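You operate a simulated robot arm through the tools that you are given. There is no shell and no other tool. Be economical: measure what you need, move in short steps, check, and stop when the job is done.

You run a simulated two-armed robot. Do the job below in one go: nothing can be reset, and whatever is moved stays where it is left.

## Task
Pour about 40 ml from the jug into the pump cup and pump one shot into the tank.
Fine: cup lid closed, jug back in its place. Set down upright: jug. Where these are worked on the way, their far stop is far enough and under half their travel is too little: cup lid.

The check looks at the end state, three seconds after you hand in, the way a careful person would. Anything else that was tipped, shoved, dropped, spilled or broken makes it a failure. Lids that push on must go on centred and level and be pressed home; caps that screw on are set level and turned clockwise until they are tight.

## Robot
Two 7-joint arms with fingered hands on one trunk, on a carriage that runs on a rail from [0.001, 1.623] to [0, -0.257] (x, y) and turns from 142 to 474 degrees about z. Base frame: it is fixed where the carriage stands at the start and does not move with it; the origin is on the floor, on the carriage's upright axis, x ahead of it, y to its left, z up; the surface under the hand at the start is at about z = 0.86. Units: m, degrees, N and s.
The left shoulder is at the start at [0.07, 0.188, 1.398], the right one opposite. With the tool pointing down near the work surface each hand reaches from about 0.1 to 0.78 m from the robot's upright axis, wherever it stands, measured 20 degrees to its own side. Places, roughly: buoy air valve [0.5, 0.9, 0.9]; cup lid [0.8, -0.2, 1]; gear drier button [0.4, 0.8, 0.7]; gear drier switch [0.4, 0.9, 0.8]; green plunger [0.7, -0.2, 1]; inflate button [0.5, 1.1, 0.9]; pump cup [0.8, -0.2, 1]; reel switch [0.4, -0.2, 0.7]; rinse drain valve [0.5, 0, 0.9]; vent knob [0.6, 0.8, 0.9]; water valve [0.5, 0.3, 0.9]; yellow reel [0.4, -0.4, 0.7]. Payload 4 kg a hand.
The TCP of each hand is the grasp point between the finger pads, 0.026 m short of the fingertips. In the tool frame z runs along the fingers and y along their closing line. The gripper opens to 0.132 m. The gripper's body begins 0.073 m behind the TCP. The gripper is a hand of 4 fingers: y runs from the thumb to the fingers, the wrist lies at [0, 0, -0.224] in the tool frame, and closing takes about 1.5 s.
Orientation is that of the tool frame in the base frame, as a unit quaternion [w, x, y, z]. With the fingers straight down and closing along the base's y, the tool's x points along the base's -x, its y along +y and its z along -z.

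## Interface
- The arms move only by the tool arm_command. It takes "left_moves", "right_moves" or both (then of equal length, played together; a hand with none holds still); each is a list of rows, each an object (a shift or turn left out is 0, a gripper value left out holds the last) with "rot": the turn, a rotation vector about the tool's x, y, z in units of 4 degrees (1.0 is 4 degrees), a list of three; "slide": the shift along the tool's x, y, z in units of 40 mm (1.0 is 40 mm), a list of three; "jaw": the gripper command, from -1 (shut) to 1 (fully open), values between in proportion. In form: [{"rot": [ax, ay, az], "slide": [x, y, z], "jaw": jaw}, ...]. A call has 1 to 12 rows; each row shifts and turns the commanded pose from where the row before left it, along the tool's axes as they then stand. A call with a number of a shift or a turn outside -1 to 1 is refused whole. A row lasts 0.2 s, in which the tool goes at most 0.05 m and 8.6 degrees; a call with a longer step from one row to the next is refused whole, and so is a gripper value outside its range. Where a pose cannot be reached the arm comes as near as it can. A force on the tool above 70 N (or 10 N above the force at the start of the call, whichever is more), or a blocked arm, ends the call early, and 0.2 s more pass. Each finger travels about 0.072 m/s and halts on what it meets, pressing with about 33 N; the grip force reading is that of the motor and also rises with nothing between the fingers. The clock runs only during rows and for 0.2 s after the last one: add rows that do not move to give the fingers time. The reply holds the time, the measured pose of the TCP, the force on the tool along the base axes, the opening and the grip force, in the units named above and with some noise, with the torque about the TCP (base axes, N m) and any sound that the robot's microphone picked up, and new pictures: "pictures" is both (left out), scene, wrist or none (wrist: the cameras of the hands that moved).
- Cameras (640 x 400 px; columns grow to the right, rows downward): "scene" is now at [0.1288, -0.0181, 1.6142]; the picture's right is [-0.22, -0.98, 0.00], its down [-0.68, 0.15, -0.72] and it looks along [0.70, -0.16, -0.70] (base axes); focal length 275 px, centre (320, 200). "left" rides on the left gripper at [-0.073, 0.006, -0.094] in its tool frame; the picture's right is [-0.08, -1.00, 0.00], its down [0.78, -0.06, -0.62] and it looks along [0.61, -0.05, 0.79] (tool axes); focal length 230 px, centre (320, 200). "right" rides on the right gripper at [0.073, 0.006, -0.094] in its tool frame; the picture's right is [-0.08, 1.00, 0.00], its down [-0.79, -0.06, -0.62] and it looks along [-0.61, -0.05, 0.79] (tool axes); focal length 230 px, centre (320, 200).
- slide_trunk(by): slides the trunk up (or, below 0, down) by that many m; the arms and the scene camera ride with it, the base frame stays. It gives what a move gives, with no picture.
- roll_base(legs): drives the robot by 1 to 6 legs, each [ahead, left, turn to the left] in m, m and degrees, along the robot's own axes; the way and the turn of a leg run together, so that a leg with both is an arc; at most 1.5 m and 180 degrees a leg. The arms and the cameras ride along, it lands a little off, and it stops where it bumps. It keeps to its track: a leg is cut to what the track allows. It gives what a move gives, and a new picture of the scene camera.
- preshape(shape, hand): the hand has 4 fingers and takes this shape, open, in about a second: jaw (thumb against the fingers, like two jaws); tri (thumb and two fingers); tip (a fingertip pinch); poke (one finger out to press); point (the index stretched); flat (the hand flat); cup (the hand cupped); fist (a fist). The gripper value then closes the fingers along that shape, each until it touches; the sizes above hold for jaw. It gives what a move gives, with no picture.
- head_to(pan, tilt): turns the head with the scene camera to pan (to the left, within 86 degrees either way) and tilt (down, from -29 to 69), counted from straight ahead of the robot. It gives what a move gives, and a new picture of the scene camera.
- probe_pixels(camera, pixels): for up to 12 pixels [column, row] of the newest picture of that camera ("zoom" is the newest enlarged one), the place [x, y, z] in the base frame of the surface seen there, good to about 0.002 m. It takes no simulated time.
- close_up(camera, box): a new picture of the part [left, top, right, bottom] of that camera's present view, enlarged. It takes no simulated time.
- job_done(): hands the job in; it is judged then, once.

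Go step by step. Measure first, check grasps and placings, and put right what went wrong. The budget is 80 turns and 260 pictures, counting those below and the enlarged ones. Unless the task says otherwise, let go and move clear before handing in, and close with one line.

The tools are called after "Call:" as a command line: name --argument value ..., lists and objects as JSON in quotes. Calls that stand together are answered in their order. arm_command: Moves the arms, as the interface text tells. Its arguments: {"type":"object","properties":{"left_moves":{"type":"array","items":{"type":"object","properties":{"rot":{"type":"array","items":{"type":"number"}},"slide":{"type":"array","items":{"type":"number"}},"jaw":{"type":"number"}}}},"right_moves":{"type":"array","items":{"type":"object","properties":{"rot":{"type":"array","items":{"type":"number"}},"slide":{"type":"array","items":{"type":"number"}},"jaw":{"type":"number"}}}},"pictures":{"type":"string","enum":["both","scene","wrist","none"]}},"required":[]} The other tools are called the same way: slide_trunk (by) slides the trunk up or down; preshape (shape, hand) gives the hand a shape; roll_base (legs) drives the base; head_to (pan, tilt) turns the head that bears the scene camera; probe_pixels (camera, pixels) gives the place of the surface under pixels of a picture; close_up (camera, box) takes an enlarged picture of a part of a camera's view; job_done () hands the job in.

At the start:

```text
time_s: 0.0
left_tool_pos: [0.6419, 0.1528, 1.2889]
left_ee_rot: [0.0, 0.0, 1.0, -0.001]
left_wrist_force: [-0.6, 0.1, -0.6]
left_wrist_torque: [0.02, 0.04, 0.02]
left_opening: 0.1318
left_gripper_force: 0.0
left_shape: jaw
right_tool_pos: [0.4429, -0.3407, 1.3893]
right_ee_rot: [0.001, 0.002, 1.0, 0.0]
right_wrist_force: [0.9, 0.1, 0.6]
right_wrist_torque: [0.0, 0.0, -0.06]
right_opening: 0.1318
right_gripper_force: 0.0
right_shape: jaw
trunk travel left (down, up): [-0.875, 0.065]
robot x, y, heading: [0.0033, -0.0006, 0.1]
head pan, tilt: [-12.5, 44.3]
```

scene: 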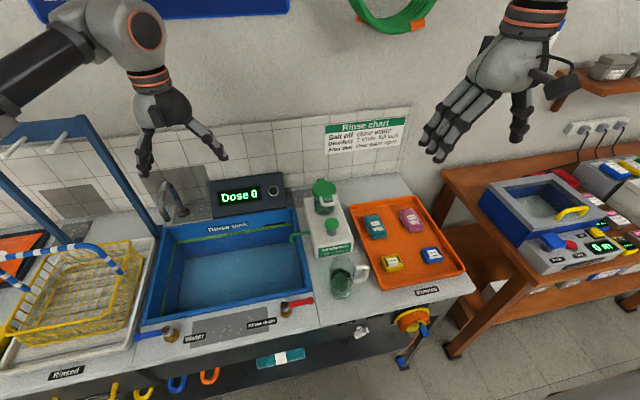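
right: 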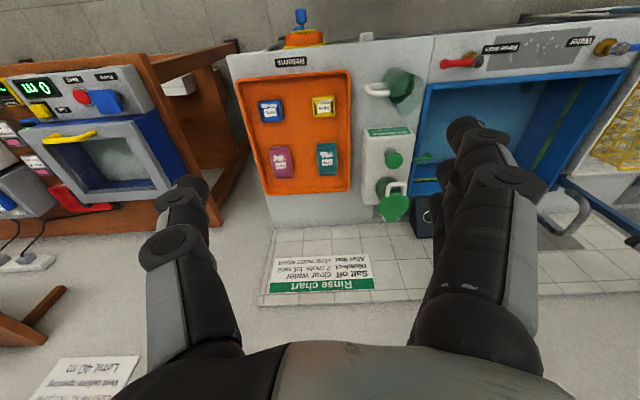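
left: 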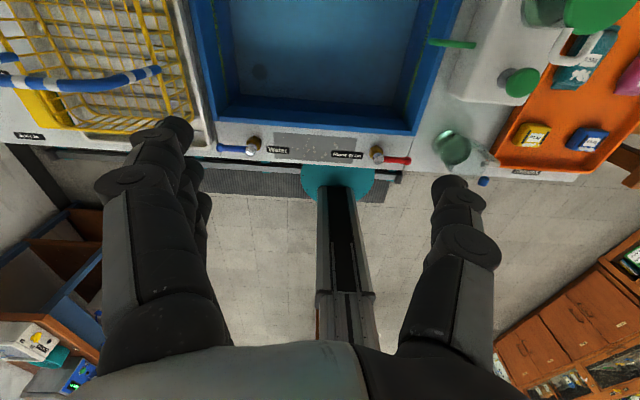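

The jug is near (345,278) and the pump with cup near (325,215) in the scene. I'll zoom in on both.

Call:
close_up --camera "scene" --box '[270, 160, 400, 310]'

Call:
close_up --camera "right" --box '[340, 50, 440, 230]'

```text
2.67 times, centred on (335, 235) of scene
```

zoom: 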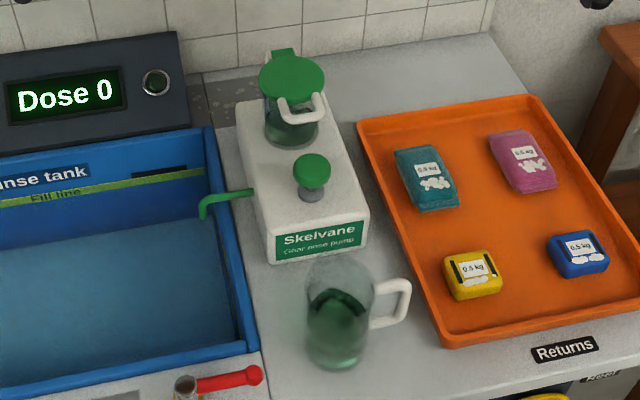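

```text
2.22 times, centred on (390, 140) of right
```

zoom: 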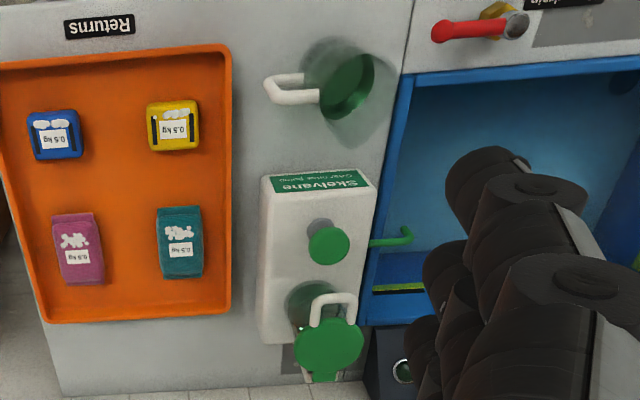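

I need closer views of the lid and the jug.

Call:
close_up --camera "scene" --box '[290, 170, 370, 220]'

Call:
probe_pixels --camera "zoom" --pixels '[[220, 90], [275, 90], [330, 90], [275, 60], [275, 125], [260, 150], [240, 150], [320, 145], [360, 100], [270, 230], [320, 280], [450, 250]]'

Call:
close_up --camera "scene" --box '[310, 250, 390, 300]'

```text
8.00 times, centred on (330, 195) of scene
```

zoom: 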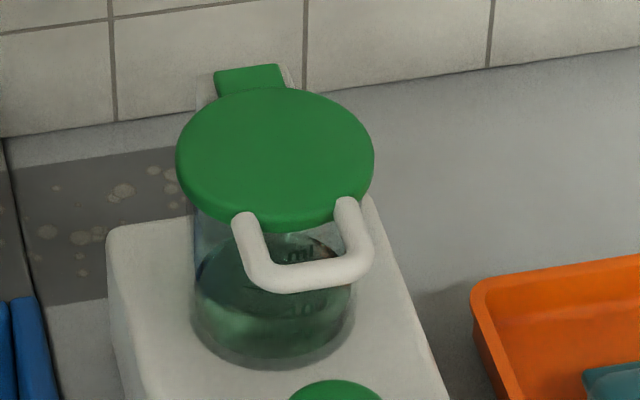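

```text
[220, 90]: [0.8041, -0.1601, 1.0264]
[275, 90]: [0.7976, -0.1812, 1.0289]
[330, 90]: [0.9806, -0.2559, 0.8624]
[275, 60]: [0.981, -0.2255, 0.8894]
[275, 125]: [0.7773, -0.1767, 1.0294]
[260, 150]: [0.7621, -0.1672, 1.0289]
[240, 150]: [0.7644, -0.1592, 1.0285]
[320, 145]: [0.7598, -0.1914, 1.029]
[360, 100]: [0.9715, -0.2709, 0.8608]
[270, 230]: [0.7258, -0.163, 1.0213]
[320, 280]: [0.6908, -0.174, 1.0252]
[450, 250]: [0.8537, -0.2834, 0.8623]
```

```text
8.00 times, centred on (350, 275) of scene
```

zoom: 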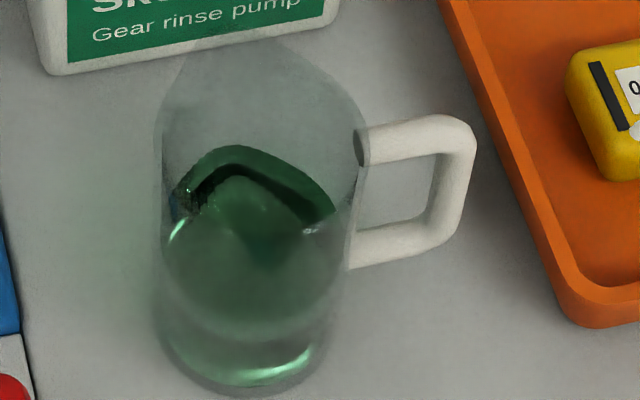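

Call:
close_up --camera "right" --box '[360, 60, 440, 120]'

Call:
probe_pixels --camera "zoom" --pixels '[[40, 200], [130, 190], [200, 200], [300, 60], [300, 120], [330, 300], [420, 200], [250, 300], [200, 100], [360, 200]]'

Call:
close_up --camera "left" --box '[420, 0, 600, 180]'

Call:
close_up --camera "right" --box '[350, 120, 430, 230]'

```text
6.67 times, centred on (400, 90) of right
```

zoom: 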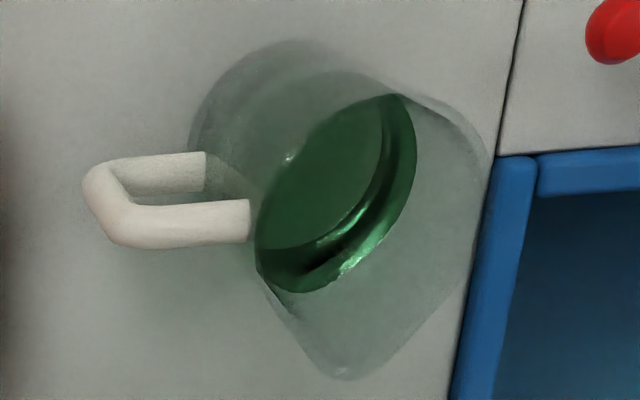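

```text
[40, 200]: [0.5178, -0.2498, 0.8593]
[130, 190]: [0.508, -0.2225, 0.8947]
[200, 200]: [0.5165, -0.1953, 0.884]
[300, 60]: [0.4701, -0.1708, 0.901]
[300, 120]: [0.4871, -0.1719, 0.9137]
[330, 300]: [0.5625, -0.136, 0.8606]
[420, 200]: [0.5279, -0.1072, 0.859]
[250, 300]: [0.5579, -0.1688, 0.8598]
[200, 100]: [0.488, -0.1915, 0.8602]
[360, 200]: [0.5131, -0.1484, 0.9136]
```

```text
2.22 times, centred on (510, 90) of left
```

zoom: 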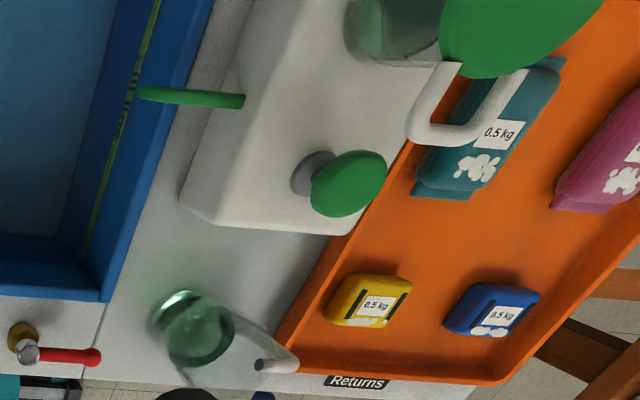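

```text
3.64 times, centred on (390, 175) of right
```

zoom: 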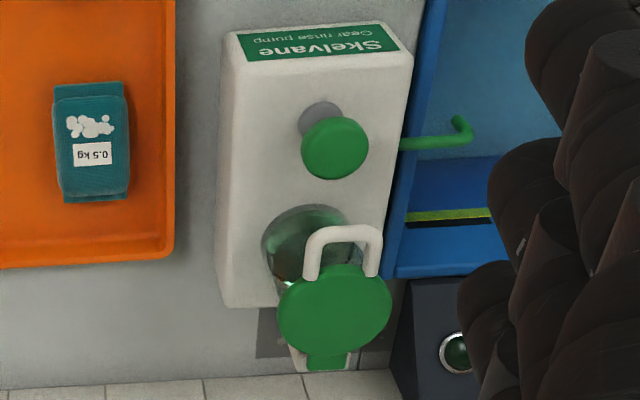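

The jug's rim and spout aren't clear from here. I'll bring the right hand lower and back so its camera sees the jug and the pump closely.

Call:
arm_command --right_moves '[{"slide": [0.51, 0.32, 0.857]}, {"slide": [0.51, 0.32, 0.857]}, {"slide": [0.51, 0.32, 0.857]}, {"slide": [0.51, 0.32, 0.857]}, {"slide": [0.51, 0.32, 0.857]}, {"slide": [0.51, 0.32, 0.857]}, {"slide": [0.51, 0.32, 0.857]}]' --pictures "both"

```text
time_s: 1.6
left_tool_pos: [0.6432, 0.1545, 1.2878]
left_ee_rot: [-0.001, 0.001, 1.0, 0.0]
left_wrist_force: [1.1, -0.4, -0.5]
left_wrist_torque: [0.03, 0.01, -0.05]
left_opening: 0.1318
left_gripper_force: 0.1
left_shape: jaw
right_tool_pos: [0.3035, -0.2488, 1.1477]
right_ee_rot: [0.0, 0.001, 1.0, 0.0]
right_wrist_force: [-0.3, 0.0, -0.2]
right_wrist_torque: [0.0, 0.01, -0.03]
right_opening: 0.132
right_gripper_force: 0.0
right_shape: jaw
trunk travel left (down, up): [-0.875, 0.065]
robot x, y, heading: [-0.0004, 0.0009, 0.1]
head pan, tilt: [-12.5, 44.3]
```

scene: 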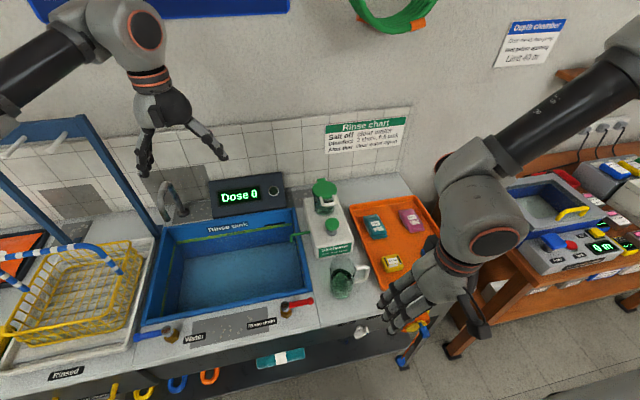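
right: 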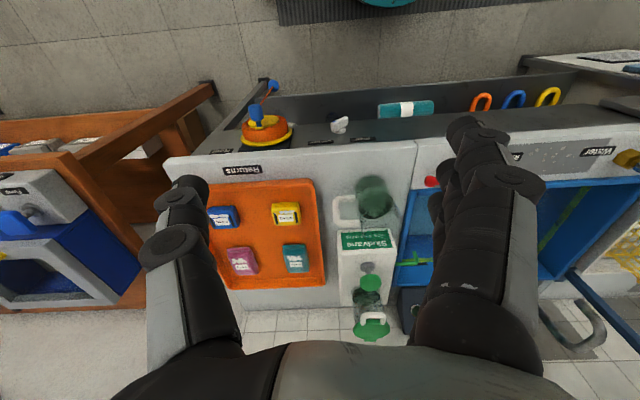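

Call:
close_up --camera "right" --box '[320, 165, 440, 240]'

Call:
probe_pixels --camera "zoom" --pixels '[[80, 185], [160, 170], [75, 220], [120, 215], [200, 110], [230, 160], [300, 80], [330, 200], [280, 300], [180, 290]]'

Call:
close_up --camera "right" --box '[330, 250, 420, 345]'

Call:
close_up --camera "scene" --box '[310, 250, 390, 300]'

Call:
probe_pixels --camera "zoom" --pixels '[[370, 145], [450, 135], [455, 180], [440, 230], [370, 250], [360, 160], [215, 60], [160, 130], [240, 300], [170, 340], [250, 380], [330, 350]]'

```text
5.33 times, centred on (380, 202) of right
```

zoom: 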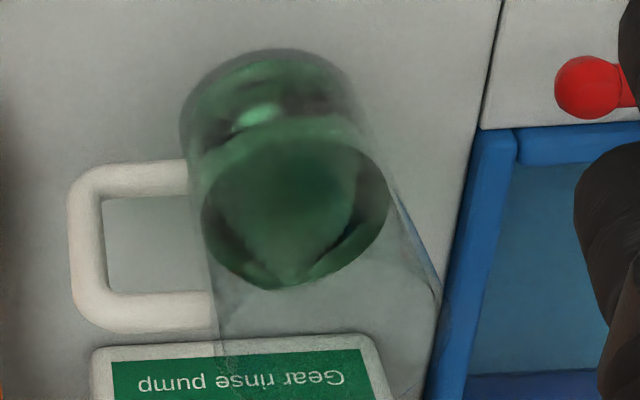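

```text
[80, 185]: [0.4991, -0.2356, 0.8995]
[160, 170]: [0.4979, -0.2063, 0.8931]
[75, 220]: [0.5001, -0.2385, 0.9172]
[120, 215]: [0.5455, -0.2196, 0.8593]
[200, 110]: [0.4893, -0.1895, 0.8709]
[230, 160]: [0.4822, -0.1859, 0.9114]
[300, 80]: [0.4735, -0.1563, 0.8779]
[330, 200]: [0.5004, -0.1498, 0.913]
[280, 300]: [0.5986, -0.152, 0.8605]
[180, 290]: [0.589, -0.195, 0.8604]
```

```text
4.21 times, centred on (375, 298) of right
```

zoom: 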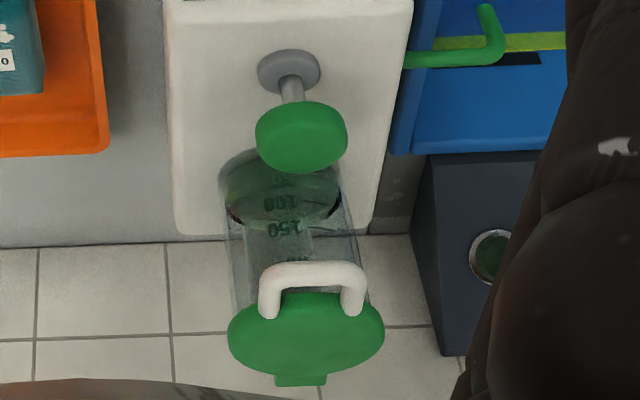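

```text
8.00 times, centred on (350, 275) of scene
```

zoom: 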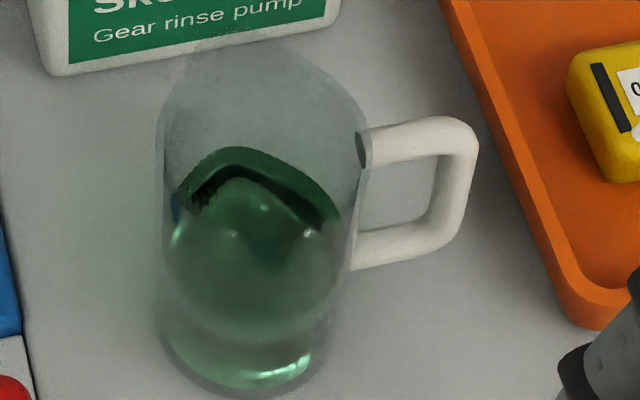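

```text
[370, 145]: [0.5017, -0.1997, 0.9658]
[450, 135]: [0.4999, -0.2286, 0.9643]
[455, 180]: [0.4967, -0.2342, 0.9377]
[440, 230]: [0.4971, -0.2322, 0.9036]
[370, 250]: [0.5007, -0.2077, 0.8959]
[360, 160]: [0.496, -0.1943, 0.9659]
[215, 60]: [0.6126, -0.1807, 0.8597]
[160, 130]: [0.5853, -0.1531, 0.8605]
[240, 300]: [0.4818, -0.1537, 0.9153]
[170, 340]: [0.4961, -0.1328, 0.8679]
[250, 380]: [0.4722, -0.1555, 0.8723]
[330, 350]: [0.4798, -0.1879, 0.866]
```

Call:
close_up --camera "right" --box '[340, 200, 420, 260]'

Call:
head_to --pan -18 --tilt 60

Call:
close_up --camera "scene" --box '[280, 120, 400, 220]'

```text
6.67 times, centred on (380, 230) of right
```

zoom: 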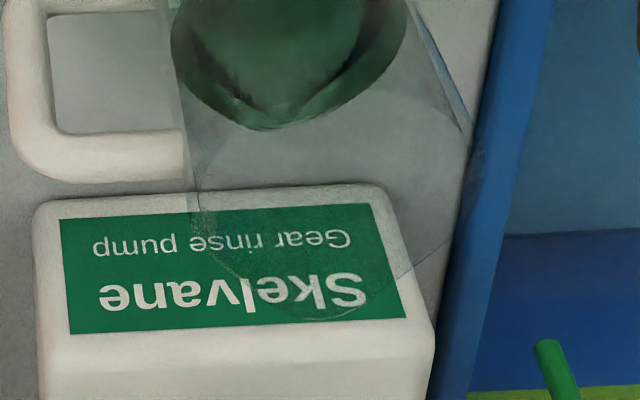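

```text
time_s: 2.4
left_tool_pos: [0.6417, 0.154, 1.2893]
left_ee_rot: [0.0, 0.0, 1.0, 0.0]
left_wrist_force: [-0.1, 0.0, -0.4]
left_wrist_torque: [-0.01, 0.0, -0.01]
left_opening: 0.1317
left_gripper_force: 0.0
left_shape: jaw
right_tool_pos: [0.3014, -0.2501, 1.1494]
right_ee_rot: [0.0, 0.0, 1.0, 0.0]
right_wrist_force: [0.1, 0.4, -0.9]
right_wrist_torque: [0.01, -0.01, -0.03]
right_opening: 0.132
right_gripper_force: 0.0
right_shape: jaw
trunk travel left (down, up): [-0.875, 0.065]
robot x, y, heading: [0.002, 0.0012, -0.1]
head pan, tilt: [-18.0, 60.0]
```

scene: 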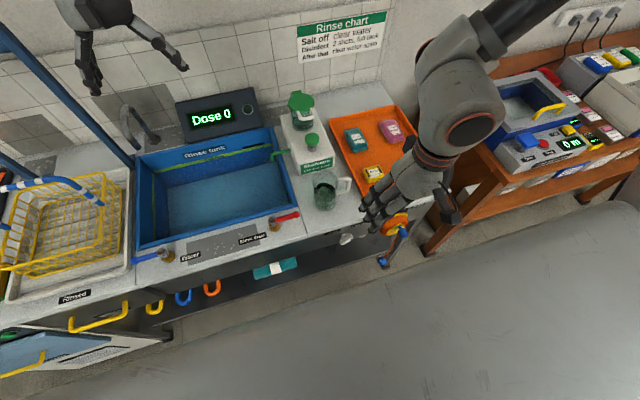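

```text
4.00 times, centred on (340, 170) of scene
```

zoom: 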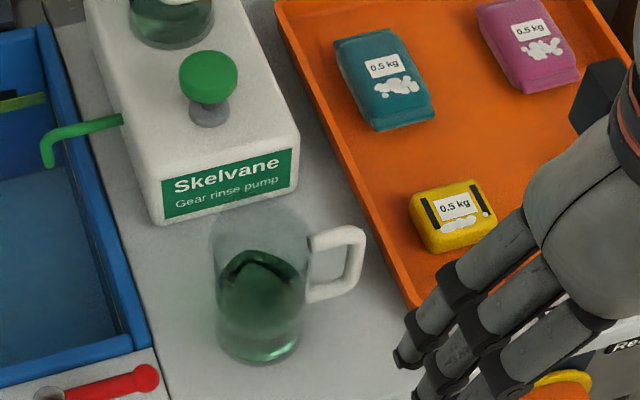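

The spout faces +y, opposite the handle, and the jug is about 0.125 tall with centre near (0.503,-0.162). I'll shift the base right so both arms work comfortably, then measure the cup and lid.

Call:
roll_base --legs '[[0, -0.13, 0]]'

Call:
head_to --pan -2 --tilt 42

Call:
close_up --camera "scene" --box '[280, 140, 376, 200]'

Call:
close_up --camera "right" --box '[380, 200, 480, 340]'

```text
time_s: 3.7
left_tool_pos: [0.6424, 0.0284, 1.2894]
left_ee_rot: [0.0, 0.0, 1.0, 0.0]
left_wrist_force: [0.6, -0.3, 0.2]
left_wrist_torque: [0.01, 0.02, 0.0]
left_opening: 0.132
left_gripper_force: 0.0
left_shape: jaw
right_tool_pos: [0.3016, -0.375, 1.1493]
right_ee_rot: [0.001, 0.0, 1.0, -0.001]
right_wrist_force: [-0.3, 0.1, 0.6]
right_wrist_torque: [0.01, 0.0, 0.0]
right_opening: 0.1317
right_gripper_force: 0.0
right_shape: jaw
trunk travel left (down, up): [-0.875, 0.065]
robot x, y, heading: [0.0001, -0.1279, 0.1]
head pan, tilt: [-18.0, 60.0]
```

scene: 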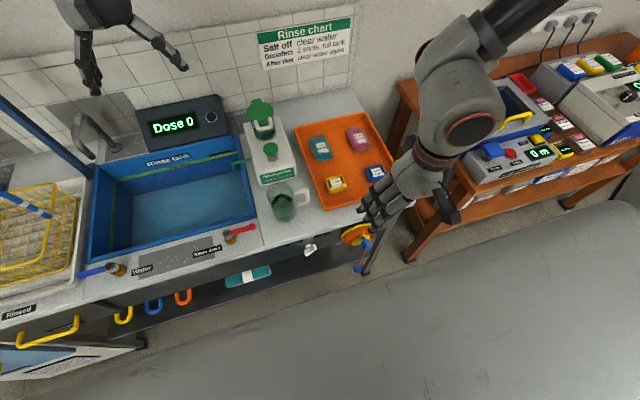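

```text
time_s: 4.5
left_tool_pos: [0.6412, 0.0236, 1.2895]
left_ee_rot: [-0.001, -0.001, 1.0, 0.001]
left_wrist_force: [0.5, 0.2, -0.7]
left_wrist_torque: [0.01, -0.01, 0.04]
left_opening: 0.1317
left_gripper_force: 0.0
left_shape: jaw
right_tool_pos: [0.3016, -0.3788, 1.1485]
right_ee_rot: [0.001, 0.0, 1.0, 0.001]
right_wrist_force: [-0.9, 0.4, -0.1]
right_wrist_torque: [-0.03, 0.01, 0.02]
right_opening: 0.1315
right_gripper_force: 0.1
right_shape: jaw
trunk travel left (down, up): [-0.875, 0.065]
robot x, y, heading: [0.0009, -0.1282, 0.3]
head pan, tilt: [-2.0, 42.0]
```

scene: 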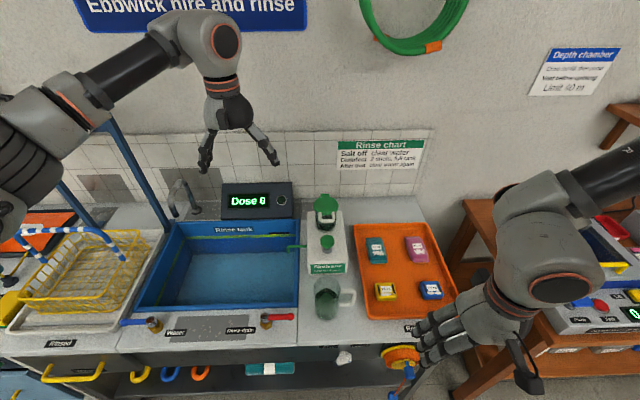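

```text
6.67 times, centred on (328, 170) of scene
```

zoom: 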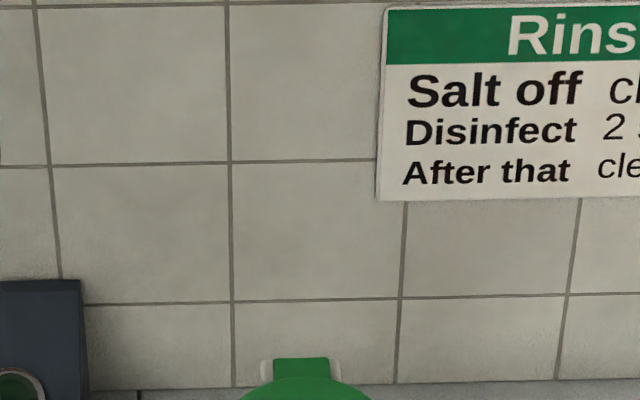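

```text
2.86 times, centred on (430, 270) of right
```

zoom: 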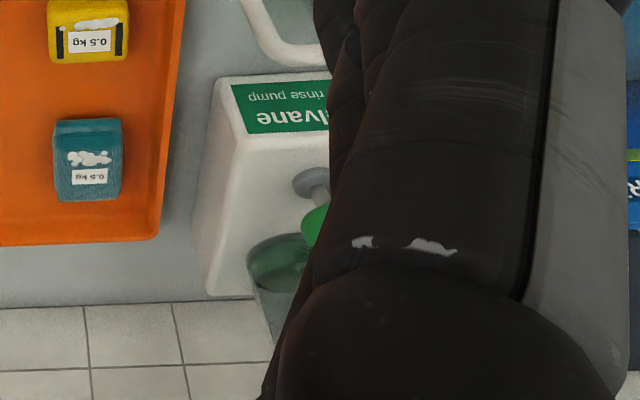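

Call:
close_up --camera "scene" --box '[288, 185, 368, 235]'

Call:
probe_pixels --camera "zoom" --pixels '[[300, 80], [300, 110], [220, 110], [370, 110], [290, 140], [270, 215], [350, 215], [310, 240], [310, 225], [300, 170], [310, 395], [240, 260]]'

Call:
close_up --camera "scene" --box '[288, 225, 368, 275]'

Call:
probe_pixels --camera "zoom" --pixels '[[310, 120], [280, 130], [345, 130], [310, 95], [310, 180], [250, 280], [450, 280], [180, 240], [300, 330]]'

Call:
close_up --camera "scene" --box '[300, 270, 396, 330]'

Call:
probe_pixels --camera "scene" --pixels '[[386, 290], [360, 290], [372, 330], [357, 240], [366, 310], [431, 290]]'

```text
8.00 times, centred on (328, 210) of scene
```

zoom: 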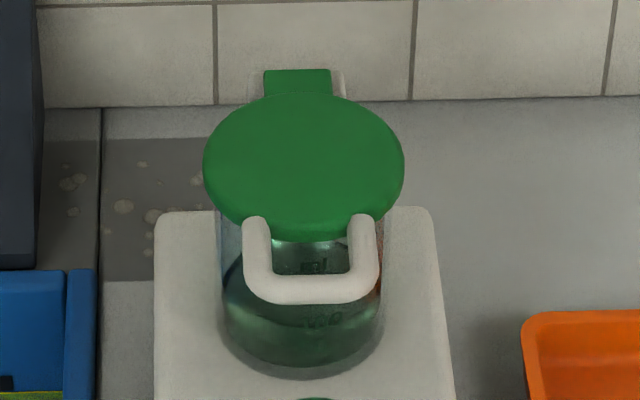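

```text
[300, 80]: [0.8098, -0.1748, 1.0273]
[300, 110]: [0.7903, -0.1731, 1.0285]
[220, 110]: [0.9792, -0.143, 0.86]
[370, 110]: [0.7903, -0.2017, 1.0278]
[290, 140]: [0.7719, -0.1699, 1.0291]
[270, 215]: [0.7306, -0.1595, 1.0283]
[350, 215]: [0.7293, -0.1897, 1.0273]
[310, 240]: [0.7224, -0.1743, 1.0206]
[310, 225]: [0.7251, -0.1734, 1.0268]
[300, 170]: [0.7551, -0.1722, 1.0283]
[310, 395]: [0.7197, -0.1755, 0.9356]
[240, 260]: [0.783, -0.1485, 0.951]
```

```text
8.00 times, centred on (328, 250) of scene
```

zoom: 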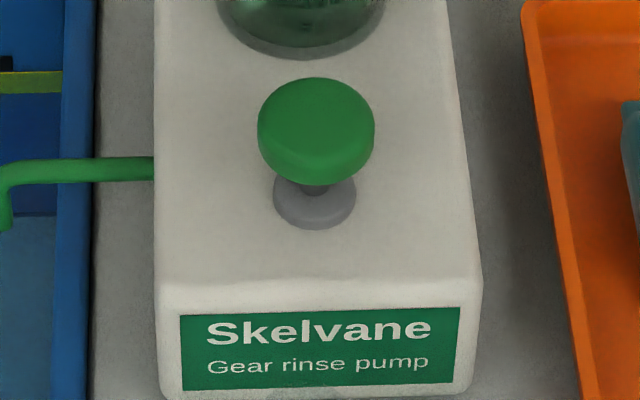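

```text
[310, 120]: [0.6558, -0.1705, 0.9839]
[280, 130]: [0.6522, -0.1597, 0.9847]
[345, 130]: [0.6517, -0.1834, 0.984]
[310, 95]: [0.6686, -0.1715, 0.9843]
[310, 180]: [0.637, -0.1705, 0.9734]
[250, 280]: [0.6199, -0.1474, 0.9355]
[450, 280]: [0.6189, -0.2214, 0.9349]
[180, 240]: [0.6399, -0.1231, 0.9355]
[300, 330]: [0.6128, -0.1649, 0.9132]
```

```text
6.67 times, centred on (348, 300) of scene
```

zoom: 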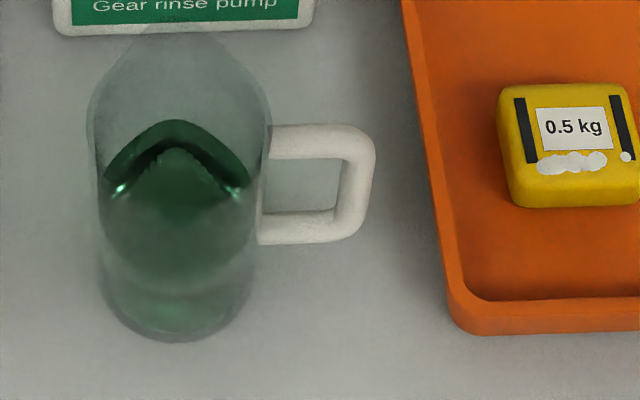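

```text
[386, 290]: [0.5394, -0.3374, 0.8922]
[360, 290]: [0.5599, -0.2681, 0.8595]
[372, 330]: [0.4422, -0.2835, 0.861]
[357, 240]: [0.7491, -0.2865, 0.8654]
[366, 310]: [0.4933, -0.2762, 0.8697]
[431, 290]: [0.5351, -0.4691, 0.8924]
```

Call:
close_up --camera "scene" --box '[308, 205, 348, 235]'

Call:
probe_pixels --camera "zoom" --pixels '[[200, 260], [300, 265], [385, 260], [190, 170], [390, 170], [300, 240], [300, 300], [230, 320], [300, 330], [360, 300], [300, 220], [260, 340]]'

```text
13.33 times, centred on (328, 220) of scene
```

zoom: 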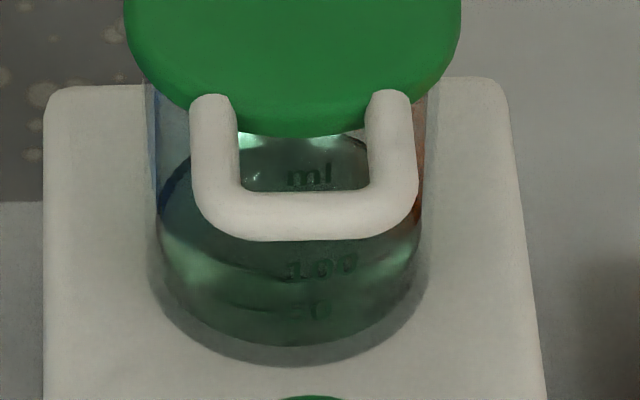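

```text
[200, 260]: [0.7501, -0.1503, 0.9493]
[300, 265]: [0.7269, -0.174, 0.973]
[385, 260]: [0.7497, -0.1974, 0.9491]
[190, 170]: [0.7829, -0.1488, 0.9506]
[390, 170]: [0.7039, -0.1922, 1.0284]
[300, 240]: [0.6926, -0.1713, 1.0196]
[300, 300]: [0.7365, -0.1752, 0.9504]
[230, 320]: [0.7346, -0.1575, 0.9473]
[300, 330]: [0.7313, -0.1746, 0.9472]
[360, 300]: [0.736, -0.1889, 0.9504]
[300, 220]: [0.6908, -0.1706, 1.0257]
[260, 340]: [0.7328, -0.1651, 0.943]
```

The loop bar sits at x≈0.695, y -0.152…-0.190, z≈1.022, and the cup level is about the 50 mark (z≈0.95). I'll turn the left hand to point along -y, fingers below and thumb above, and yaw the right hand for the jug at the same time.

Call:
arm_command --left_moves '[{"rot": [1, 0, 0], "jaw": -0.24}, {"rot": [1, 0, 0]}, {"rot": [1, 0, 0]}, {"rot": [1, 0, 0]}, {"rot": [1, 0, 0]}, {"rot": [1, 0, 0]}, {"rot": [1, 0, 0]}, {"rot": [1, 0, 0]}, {"rot": [1, 0, 0]}, {"rot": [1, 0, 0]}, {"rot": [1, 0, 0]}, {"rot": [1, 0, 0]}]' --right_moves '[{"rot": [0, 0, 1]}, {"rot": [0, 0, 1]}, {"rot": [0, 0, 1]}, {"rot": [0, 0, 1]}, {"rot": [0, 0, 1]}, {"rot": [0, 0, 1]}, {"rot": [0, 0, 1]}, {"rot": [0, 0, 1]}, {"rot": [0, 0, 1]}, {"rot": [0, 0, 1]}, {"rot": [0, 0, 1]}, {"rot": [0, 0, 1]}]' --pictures "none"

Call:
arm_command --left_moves '[{"rot": [1, 0, 0]}, {"rot": [1, 0, 0]}, {"rot": [1, 0, 0]}, {"rot": [1, 0, 0]}, {"rot": [1, 0, 0]}, {"rot": [1, 0, 0]}, {"rot": [1, 0, 0]}, {"rot": [1, 0, 0]}, {"rot": [1, 0, 0]}, {"rot": [1, 0, 0]}, {"rot": [0.5, 0, 0]}]' --right_moves '[{"rot": [0, 0, 1]}, {"rot": [0, 0, 1]}, {"rot": [0, 0, 1]}, {"rot": [0, 0, 1]}, {"rot": [0, 0, 1]}, {"rot": [0, 0, 1]}, {"rot": [0, 0, 1]}, {"rot": [0, 0, 1]}, {"rot": [0, 0, 1]}, {"rot": [0, 0, 1]}, {"rot": [0, 0, 0.5]}]' --pictures "both"

```text
time_s: 7.1
left_tool_pos: [0.6408, 0.0263, 1.291]
left_ee_rot: [0.0, 0.0, 0.913, -0.408]
left_wrist_force: [-0.6, 1.6, 0.1]
left_wrist_torque: [0.02, -0.02, -0.01]
left_opening: 0.0507
left_gripper_force: 0.1
left_shape: jaw
right_tool_pos: [0.3362, -0.4467, 1.2002]
right_ee_rot: [-0.002, 0.406, 0.914, 0.003]
right_wrist_force: [0.2, 0.4, 0.6]
right_wrist_torque: [0.01, -0.01, 0.01]
right_opening: 0.1317
right_gripper_force: 0.1
right_shape: jaw
right hand out of reach, approached as far as the arm can: row 2, 3, 4, 5, 6, 7, 8, 9, 10, 11, 12
trunk travel left (down, up): [-0.875, 0.065]
robot x, y, heading: [-0.0003, -0.1296, -0.1]
head pan, tilt: [-2.0, 42.0]
```

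```text
time_s: 9.5
left_tool_pos: [0.6416, 0.0257, 1.2892]
left_ee_rot: [0.0, -0.001, 0.708, -0.707]
left_wrist_force: [-0.1, -0.1, 0.8]
left_wrist_torque: [-0.03, 0.01, 0.01]
left_opening: 0.0506
left_gripper_force: 0.1
left_shape: jaw
right_tool_pos: [0.3564, -0.5887, 1.2247]
right_ee_rot: [-0.002, 0.706, 0.708, 0.004]
right_wrist_force: [-0.5, -0.3, 0.3]
right_wrist_torque: [0.0, 0.02, 0.0]
right_opening: 0.1318
right_gripper_force: 0.0
right_shape: jaw
right hand out of reach, approached as far as the arm can: row 1, 2, 3, 4, 5, 6, 7, 8, 9, 10, 11
trunk travel left (down, up): [-0.875, 0.065]
robot x, y, heading: [-0.0027, -0.1272, 0.1]
head pan, tilt: [-2.0, 42.0]
```

scene: 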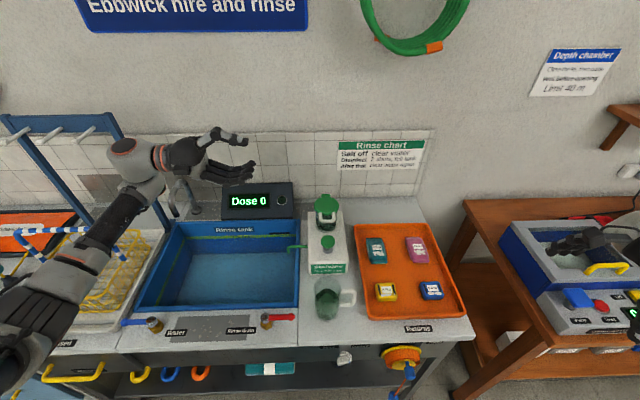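
right: 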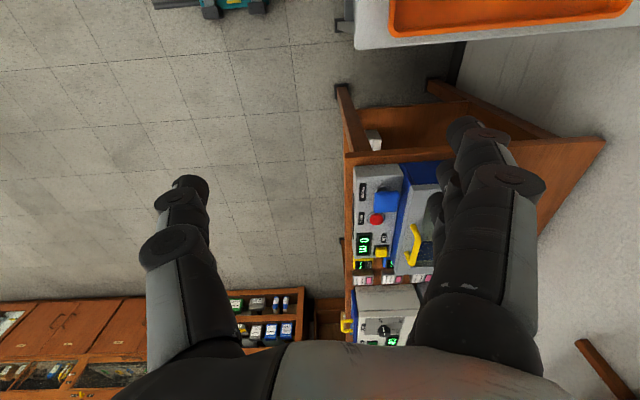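
left: 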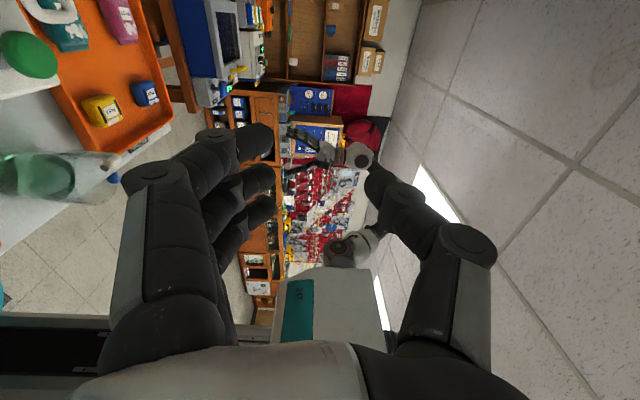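

The left hand is oriented properly. I'll lower it beside the cup, still clear of the loop.

Call:
arm_command --left_moves '[{"slide": [-0.175, 0.932, 0.3]}, {"slide": [-0.175, 0.932, 0.3]}, {"slide": [-0.175, 0.932, 0.3]}, {"slide": [-0.175, 0.932, 0.3]}, {"slide": [-0.175, 0.932, 0.3]}, {"slide": [-0.175, 0.932, 0.3]}, {"slide": [-0.175, 0.932, 0.3]}, {}]' --pictures "both"

Call:
close_up --camera "scene" --box '[240, 170, 368, 250]'

```text
time_s: 11.3
left_tool_pos: [0.685, -0.0493, 1.0568]
left_ee_rot: [-0.001, 0.0, -0.707, 0.708]
left_wrist_force: [0.0, -0.6, 0.1]
left_wrist_torque: [0.01, -0.02, -0.01]
left_opening: 0.0507
left_gripper_force: 0.0
left_shape: jaw
left hand out of reach, approached as far as the arm can: row 7
right_tool_pos: [0.3552, -0.5882, 1.2259]
right_ee_rot: [-0.002, 0.706, 0.708, 0.004]
right_wrist_force: [0.9, 1.0, 0.2]
right_wrist_torque: [0.0, -0.01, 0.01]
right_opening: 0.1318
right_gripper_force: 0.0
right_shape: jaw
trunk travel left (down, up): [-0.875, 0.065]
robot x, y, heading: [0.0006, -0.1264, -0.1]
head pan, tilt: [-2.0, 42.0]
```

scene: 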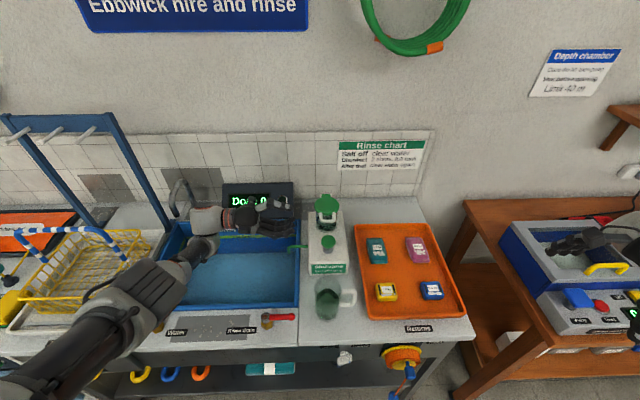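
left: 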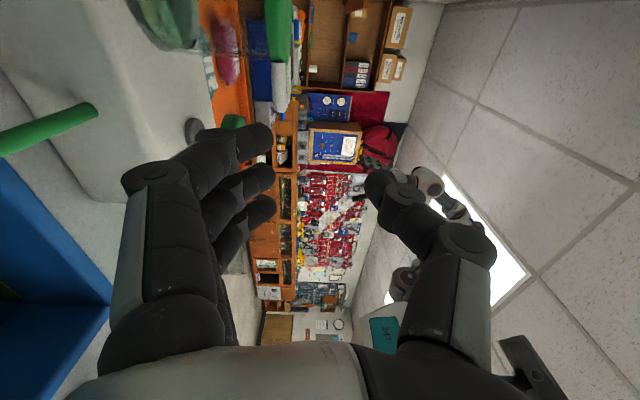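

```text
5.00 times, centred on (304, 210) of scene
```

zoom: 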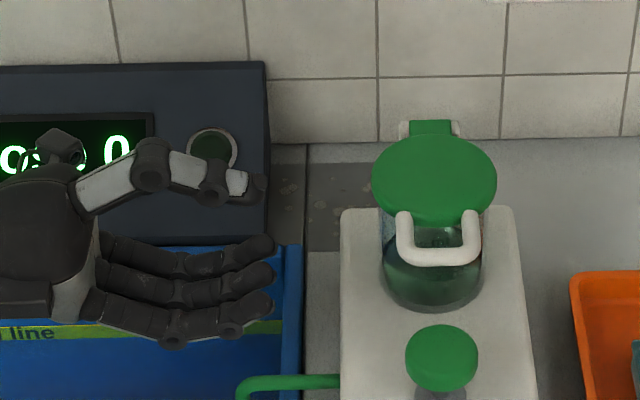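

The left arm is at its reach limit here. I'll lift both hands and lower the trunk by 0.15 to gain forward reach.

Call:
arm_command --left_moves '[{"slide": [0, -0.94, 0]}, {"slide": [0, -0.94, 0]}, {"slide": [0, -0.94, 0]}, {"slide": [0, -0.94, 0]}]' --right_moves '[{"slide": [-0.28, 0.94, -0.6]}, {"slide": [-0.28, 0.94, -0.6]}, {"slide": [-0.28, 0.94, -0.6]}, {"slide": [-0.28, 0.94, -0.6]}]' --pictures "none"

Call:
slide_trunk --by -0.15

```text
time_s: 12.3
left_tool_pos: [0.6852, -0.0516, 1.2067]
left_ee_rot: [0.0, -0.002, 0.707, -0.707]
left_wrist_force: [0.2, 0.2, 0.4]
left_wrist_torque: [0.01, -0.04, 0.0]
left_opening: 0.0507
left_gripper_force: 0.0
left_shape: jaw
right_tool_pos: [0.507, -0.6326, 1.3207]
right_ee_rot: [0.0, 0.707, 0.707, 0.0]
right_wrist_force: [-0.1, -0.2, 0.1]
right_wrist_torque: [-0.04, 0.0, 0.0]
right_opening: 0.132
right_gripper_force: 0.1
right_shape: jaw
trunk travel left (down, up): [-0.875, 0.065]
robot x, y, heading: [0.0011, -0.1294, 0.0]
head pan, tilt: [-2.0, 42.0]
```

```text
time_s: 14.0
left_tool_pos: [0.6839, -0.0502, 1.0572]
left_ee_rot: [0.0, 0.001, -0.707, 0.707]
left_wrist_force: [0.1, 0.3, 0.0]
left_wrist_torque: [0.04, 0.0, 0.01]
left_opening: 0.0502
left_gripper_force: 0.1
left_shape: jaw
right_tool_pos: [0.5044, -0.6319, 1.1711]
right_ee_rot: [0.0, 0.708, 0.707, 0.0]
right_wrist_force: [0.1, -0.2, -0.1]
right_wrist_torque: [0.0, -0.01, -0.03]
right_opening: 0.1317
right_gripper_force: 0.1
right_shape: jaw
trunk travel left (down, up): [-0.725, 0.215]
robot x, y, heading: [-0.0002, -0.1268, -0.2]
head pan, tilt: [-2.0, 42.0]
```

Call:
arm_command --left_moves '[{"slide": [-0.2, 0.7, 0]}, {"slide": [0, 0, 0.8]}, {"slide": [0, 0, 0.8]}, {}]' --pictures "both"

Call:
close_up --camera "scene" --box '[270, 90, 390, 180]'

```text
time_s: 15.0
left_tool_pos: [0.6931, -0.1141, 1.0295]
left_ee_rot: [-0.001, -0.001, -0.707, 0.707]
left_wrist_force: [-0.3, 0.2, 0.7]
left_wrist_torque: [0.01, 0.01, -0.03]
left_opening: 0.0505
left_gripper_force: 0.0
left_shape: jaw
right_tool_pos: [0.5052, -0.6324, 1.1724]
right_ee_rot: [0.0, 0.707, 0.707, 0.0]
right_wrist_force: [0.2, 0.1, 0.5]
right_wrist_torque: [-0.01, 0.01, -0.02]
right_opening: 0.1319
right_gripper_force: 0.0
right_shape: jaw
trunk travel left (down, up): [-0.725, 0.215]
robot x, y, heading: [0.0021, -0.128, 0.1]
head pan, tilt: [-2.0, 42.0]
```

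scene: 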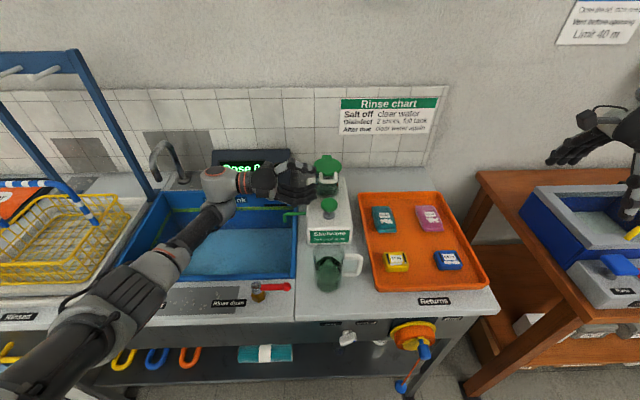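
left: 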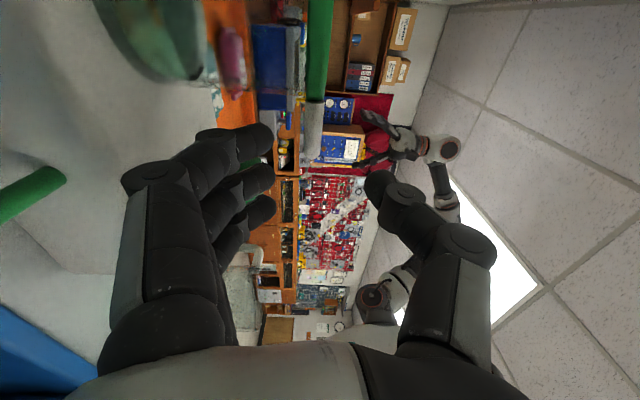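

```text
4.44 times, centred on (330, 135) of scene
```

zoom: 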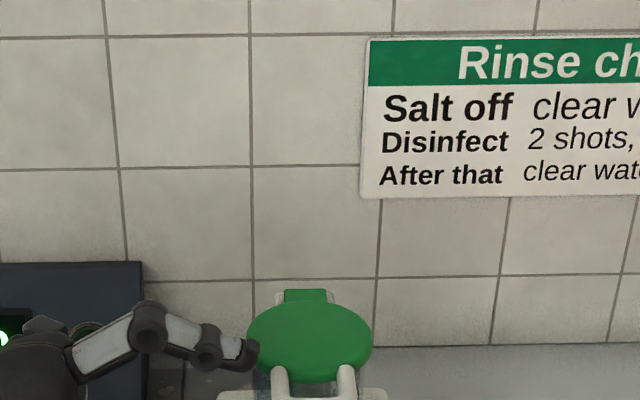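

Call:
close_up --camera "scene" --box '[270, 150, 366, 230]'

Call:
arm_command --left_moves '[{"slide": [0, 0, 0.5]}, {"slide": [0, 0, 0.6]}, {}]' --pictures "wrist"

Call:
close_up --camera "scene" --box '[270, 150, 366, 230]'

```text
5.00 times, centred on (318, 190) of scene
```

zoom: 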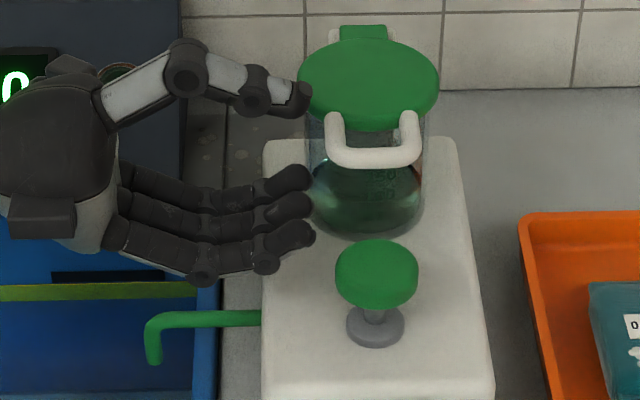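

```text
time_s: 15.8
left_tool_pos: [0.6922, -0.1584, 1.0297]
left_ee_rot: [0.001, 0.0, 0.707, -0.707]
left_wrist_force: [0.1, 1.8, 3.4]
left_wrist_torque: [0.09, 0.12, -0.03]
left_opening: 0.0496
left_gripper_force: 0.0
left_shape: jaw
right_tool_pos: [0.5049, -0.6324, 1.1703]
right_ee_rot: [0.001, 0.707, 0.707, 0.0]
right_wrist_force: [0.4, -0.5, -0.6]
right_wrist_torque: [-0.01, 0.01, 0.02]
right_opening: 0.132
right_gripper_force: 0.1
right_shape: jaw
trunk travel left (down, up): [-0.725, 0.215]
robot x, y, heading: [0.0014, -0.1293, -0.2]
head pan, tilt: [-2.0, 42.0]
```

left: 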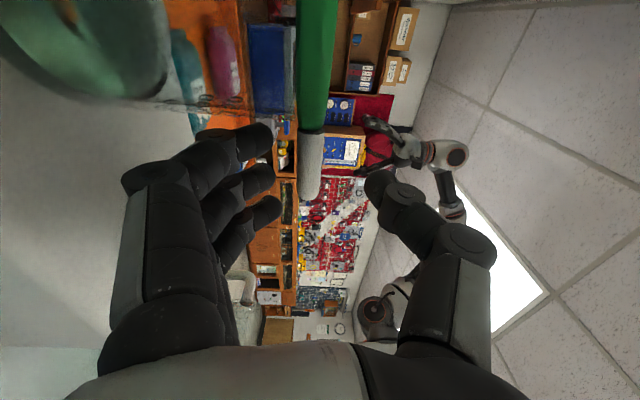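

```text
5.00 times, centred on (318, 190) of scene
```

zoom: 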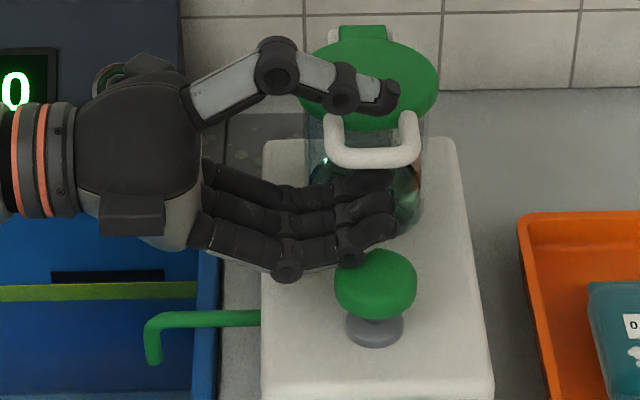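

The loop is between the finger row and thumb, with a light 3 N touch (probably a knuckle on the plunger). I'll lift now and start the arc, rolling the hand along with the lid.

Call:
arm_command --left_moves '[{"slide": [0, -0.3, 0.1]}, {"slide": [-0.007, -0.21, 0], "rot": [0, 0, -1]}, {"slide": [-0.007, -0.21, 0], "rot": [0, 0, -1]}, {"slide": [-0.007, -0.21, 0], "rot": [0, 0, -1]}, {"slide": [-0.007, -0.21, 0], "rot": [0, 0, -1]}, {"slide": [-0.007, -0.21, 0], "rot": [0, 0, -1]}]' --pictures "scene"

Call:
close_up --camera "scene" --box '[270, 130, 382, 230]'

```text
time_s: 17.2
left_tool_pos: [0.7, -0.162, 1.0828]
left_ee_rot: [0.123, 0.124, -0.696, 0.696]
left_wrist_force: [-0.3, -0.8, -1.2]
left_wrist_torque: [0.02, -0.02, 0.01]
left_opening: 0.0504
left_gripper_force: 0.0
left_shape: jaw
right_tool_pos: [0.5063, -0.6331, 1.1715]
right_ee_rot: [0.0, 0.708, 0.707, 0.001]
right_wrist_force: [0.5, -0.3, 0.8]
right_wrist_torque: [-0.03, 0.02, -0.02]
right_opening: 0.1316
right_gripper_force: 0.2
right_shape: jaw
trunk travel left (down, up): [-0.725, 0.215]
robot x, y, heading: [-0.001, -0.1274, -0.0]
head pan, tilt: [-2.0, 42.0]
```

scene: 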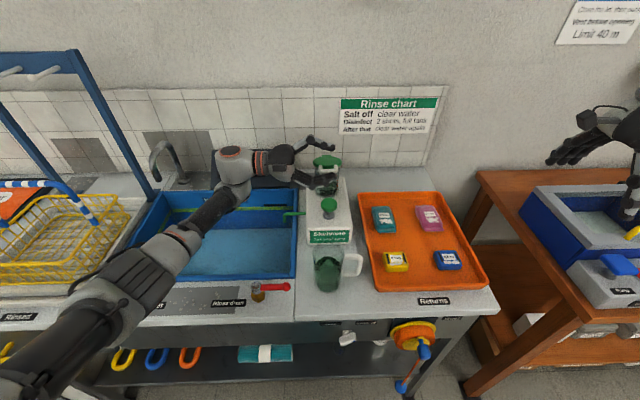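

```text
4.00 times, centred on (326, 180) of scene
```

zoom: 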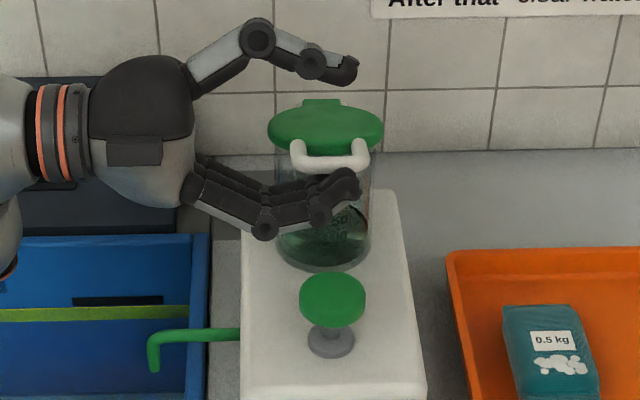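

The lid is rising with the fingers under the loop. I'll continue the arc.

Call:
arm_command --left_moves '[{"slide": [-0.007, -0.21, 0], "rot": [0, 0, -1]}, {"slide": [-0.007, -0.21, 0], "rot": [0, 0, -1]}, {"slide": [-0.007, -0.21, 0], "rot": [0, 0, -1]}, {"slide": [-0.007, -0.21, 0], "rot": [0, 0, -1]}, {"slide": [-0.007, -0.21, 0], "rot": [0, 0, -1]}, {"slide": [-0.007, -0.21, 0], "rot": [0, 0, -1]}, {"slide": [-0.007, -0.21, 0], "rot": [0, 0, -1]}, {"slide": [-0.007, -0.21, 0], "rot": [0, 0, -1]}, {"slide": [-0.007, -0.21, 0], "rot": [0, 0, -1]}]' --pictures "scene"

Call:
close_up --camera "scene" --box '[270, 110, 398, 210]'

```text
time_s: 19.2
left_tool_pos: [0.746, -0.1624, 1.1421]
left_ee_rot: [-0.332, -0.332, 0.625, -0.624]
left_wrist_force: [0.0, 0.2, -0.6]
left_wrist_torque: [0.03, -0.02, 0.0]
left_opening: 0.0504
left_gripper_force: 0.0
left_shape: jaw
right_tool_pos: [0.5053, -0.6326, 1.1706]
right_ee_rot: [0.0, 0.707, 0.707, 0.001]
right_wrist_force: [0.6, 0.6, 0.3]
right_wrist_torque: [-0.03, -0.03, -0.01]
right_opening: 0.132
right_gripper_force: 0.0
right_shape: jaw
trunk travel left (down, up): [-0.725, 0.215]
robot x, y, heading: [0.0028, -0.1226, -0.0]
head pan, tilt: [-2.0, 42.0]
```

scene: 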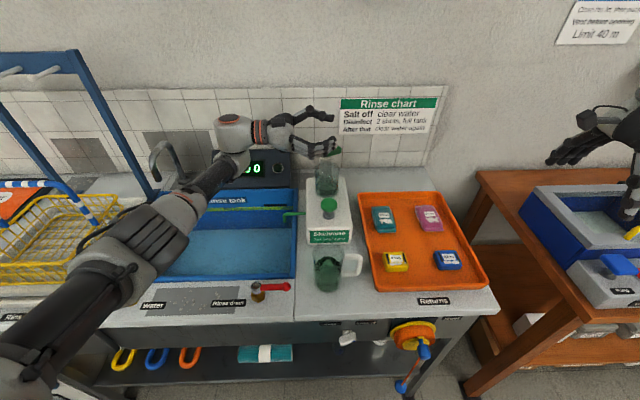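

```text
4.00 times, centred on (334, 160) of scene
```

zoom: 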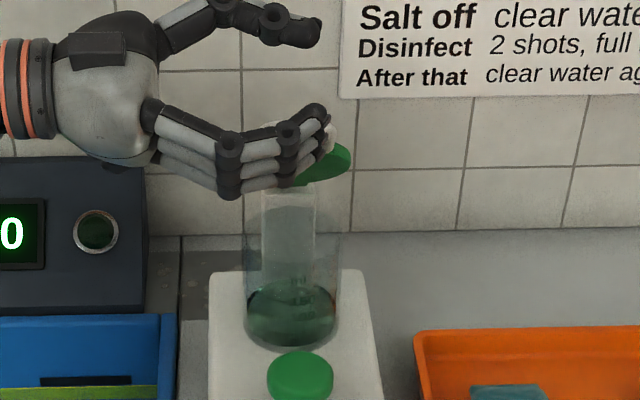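

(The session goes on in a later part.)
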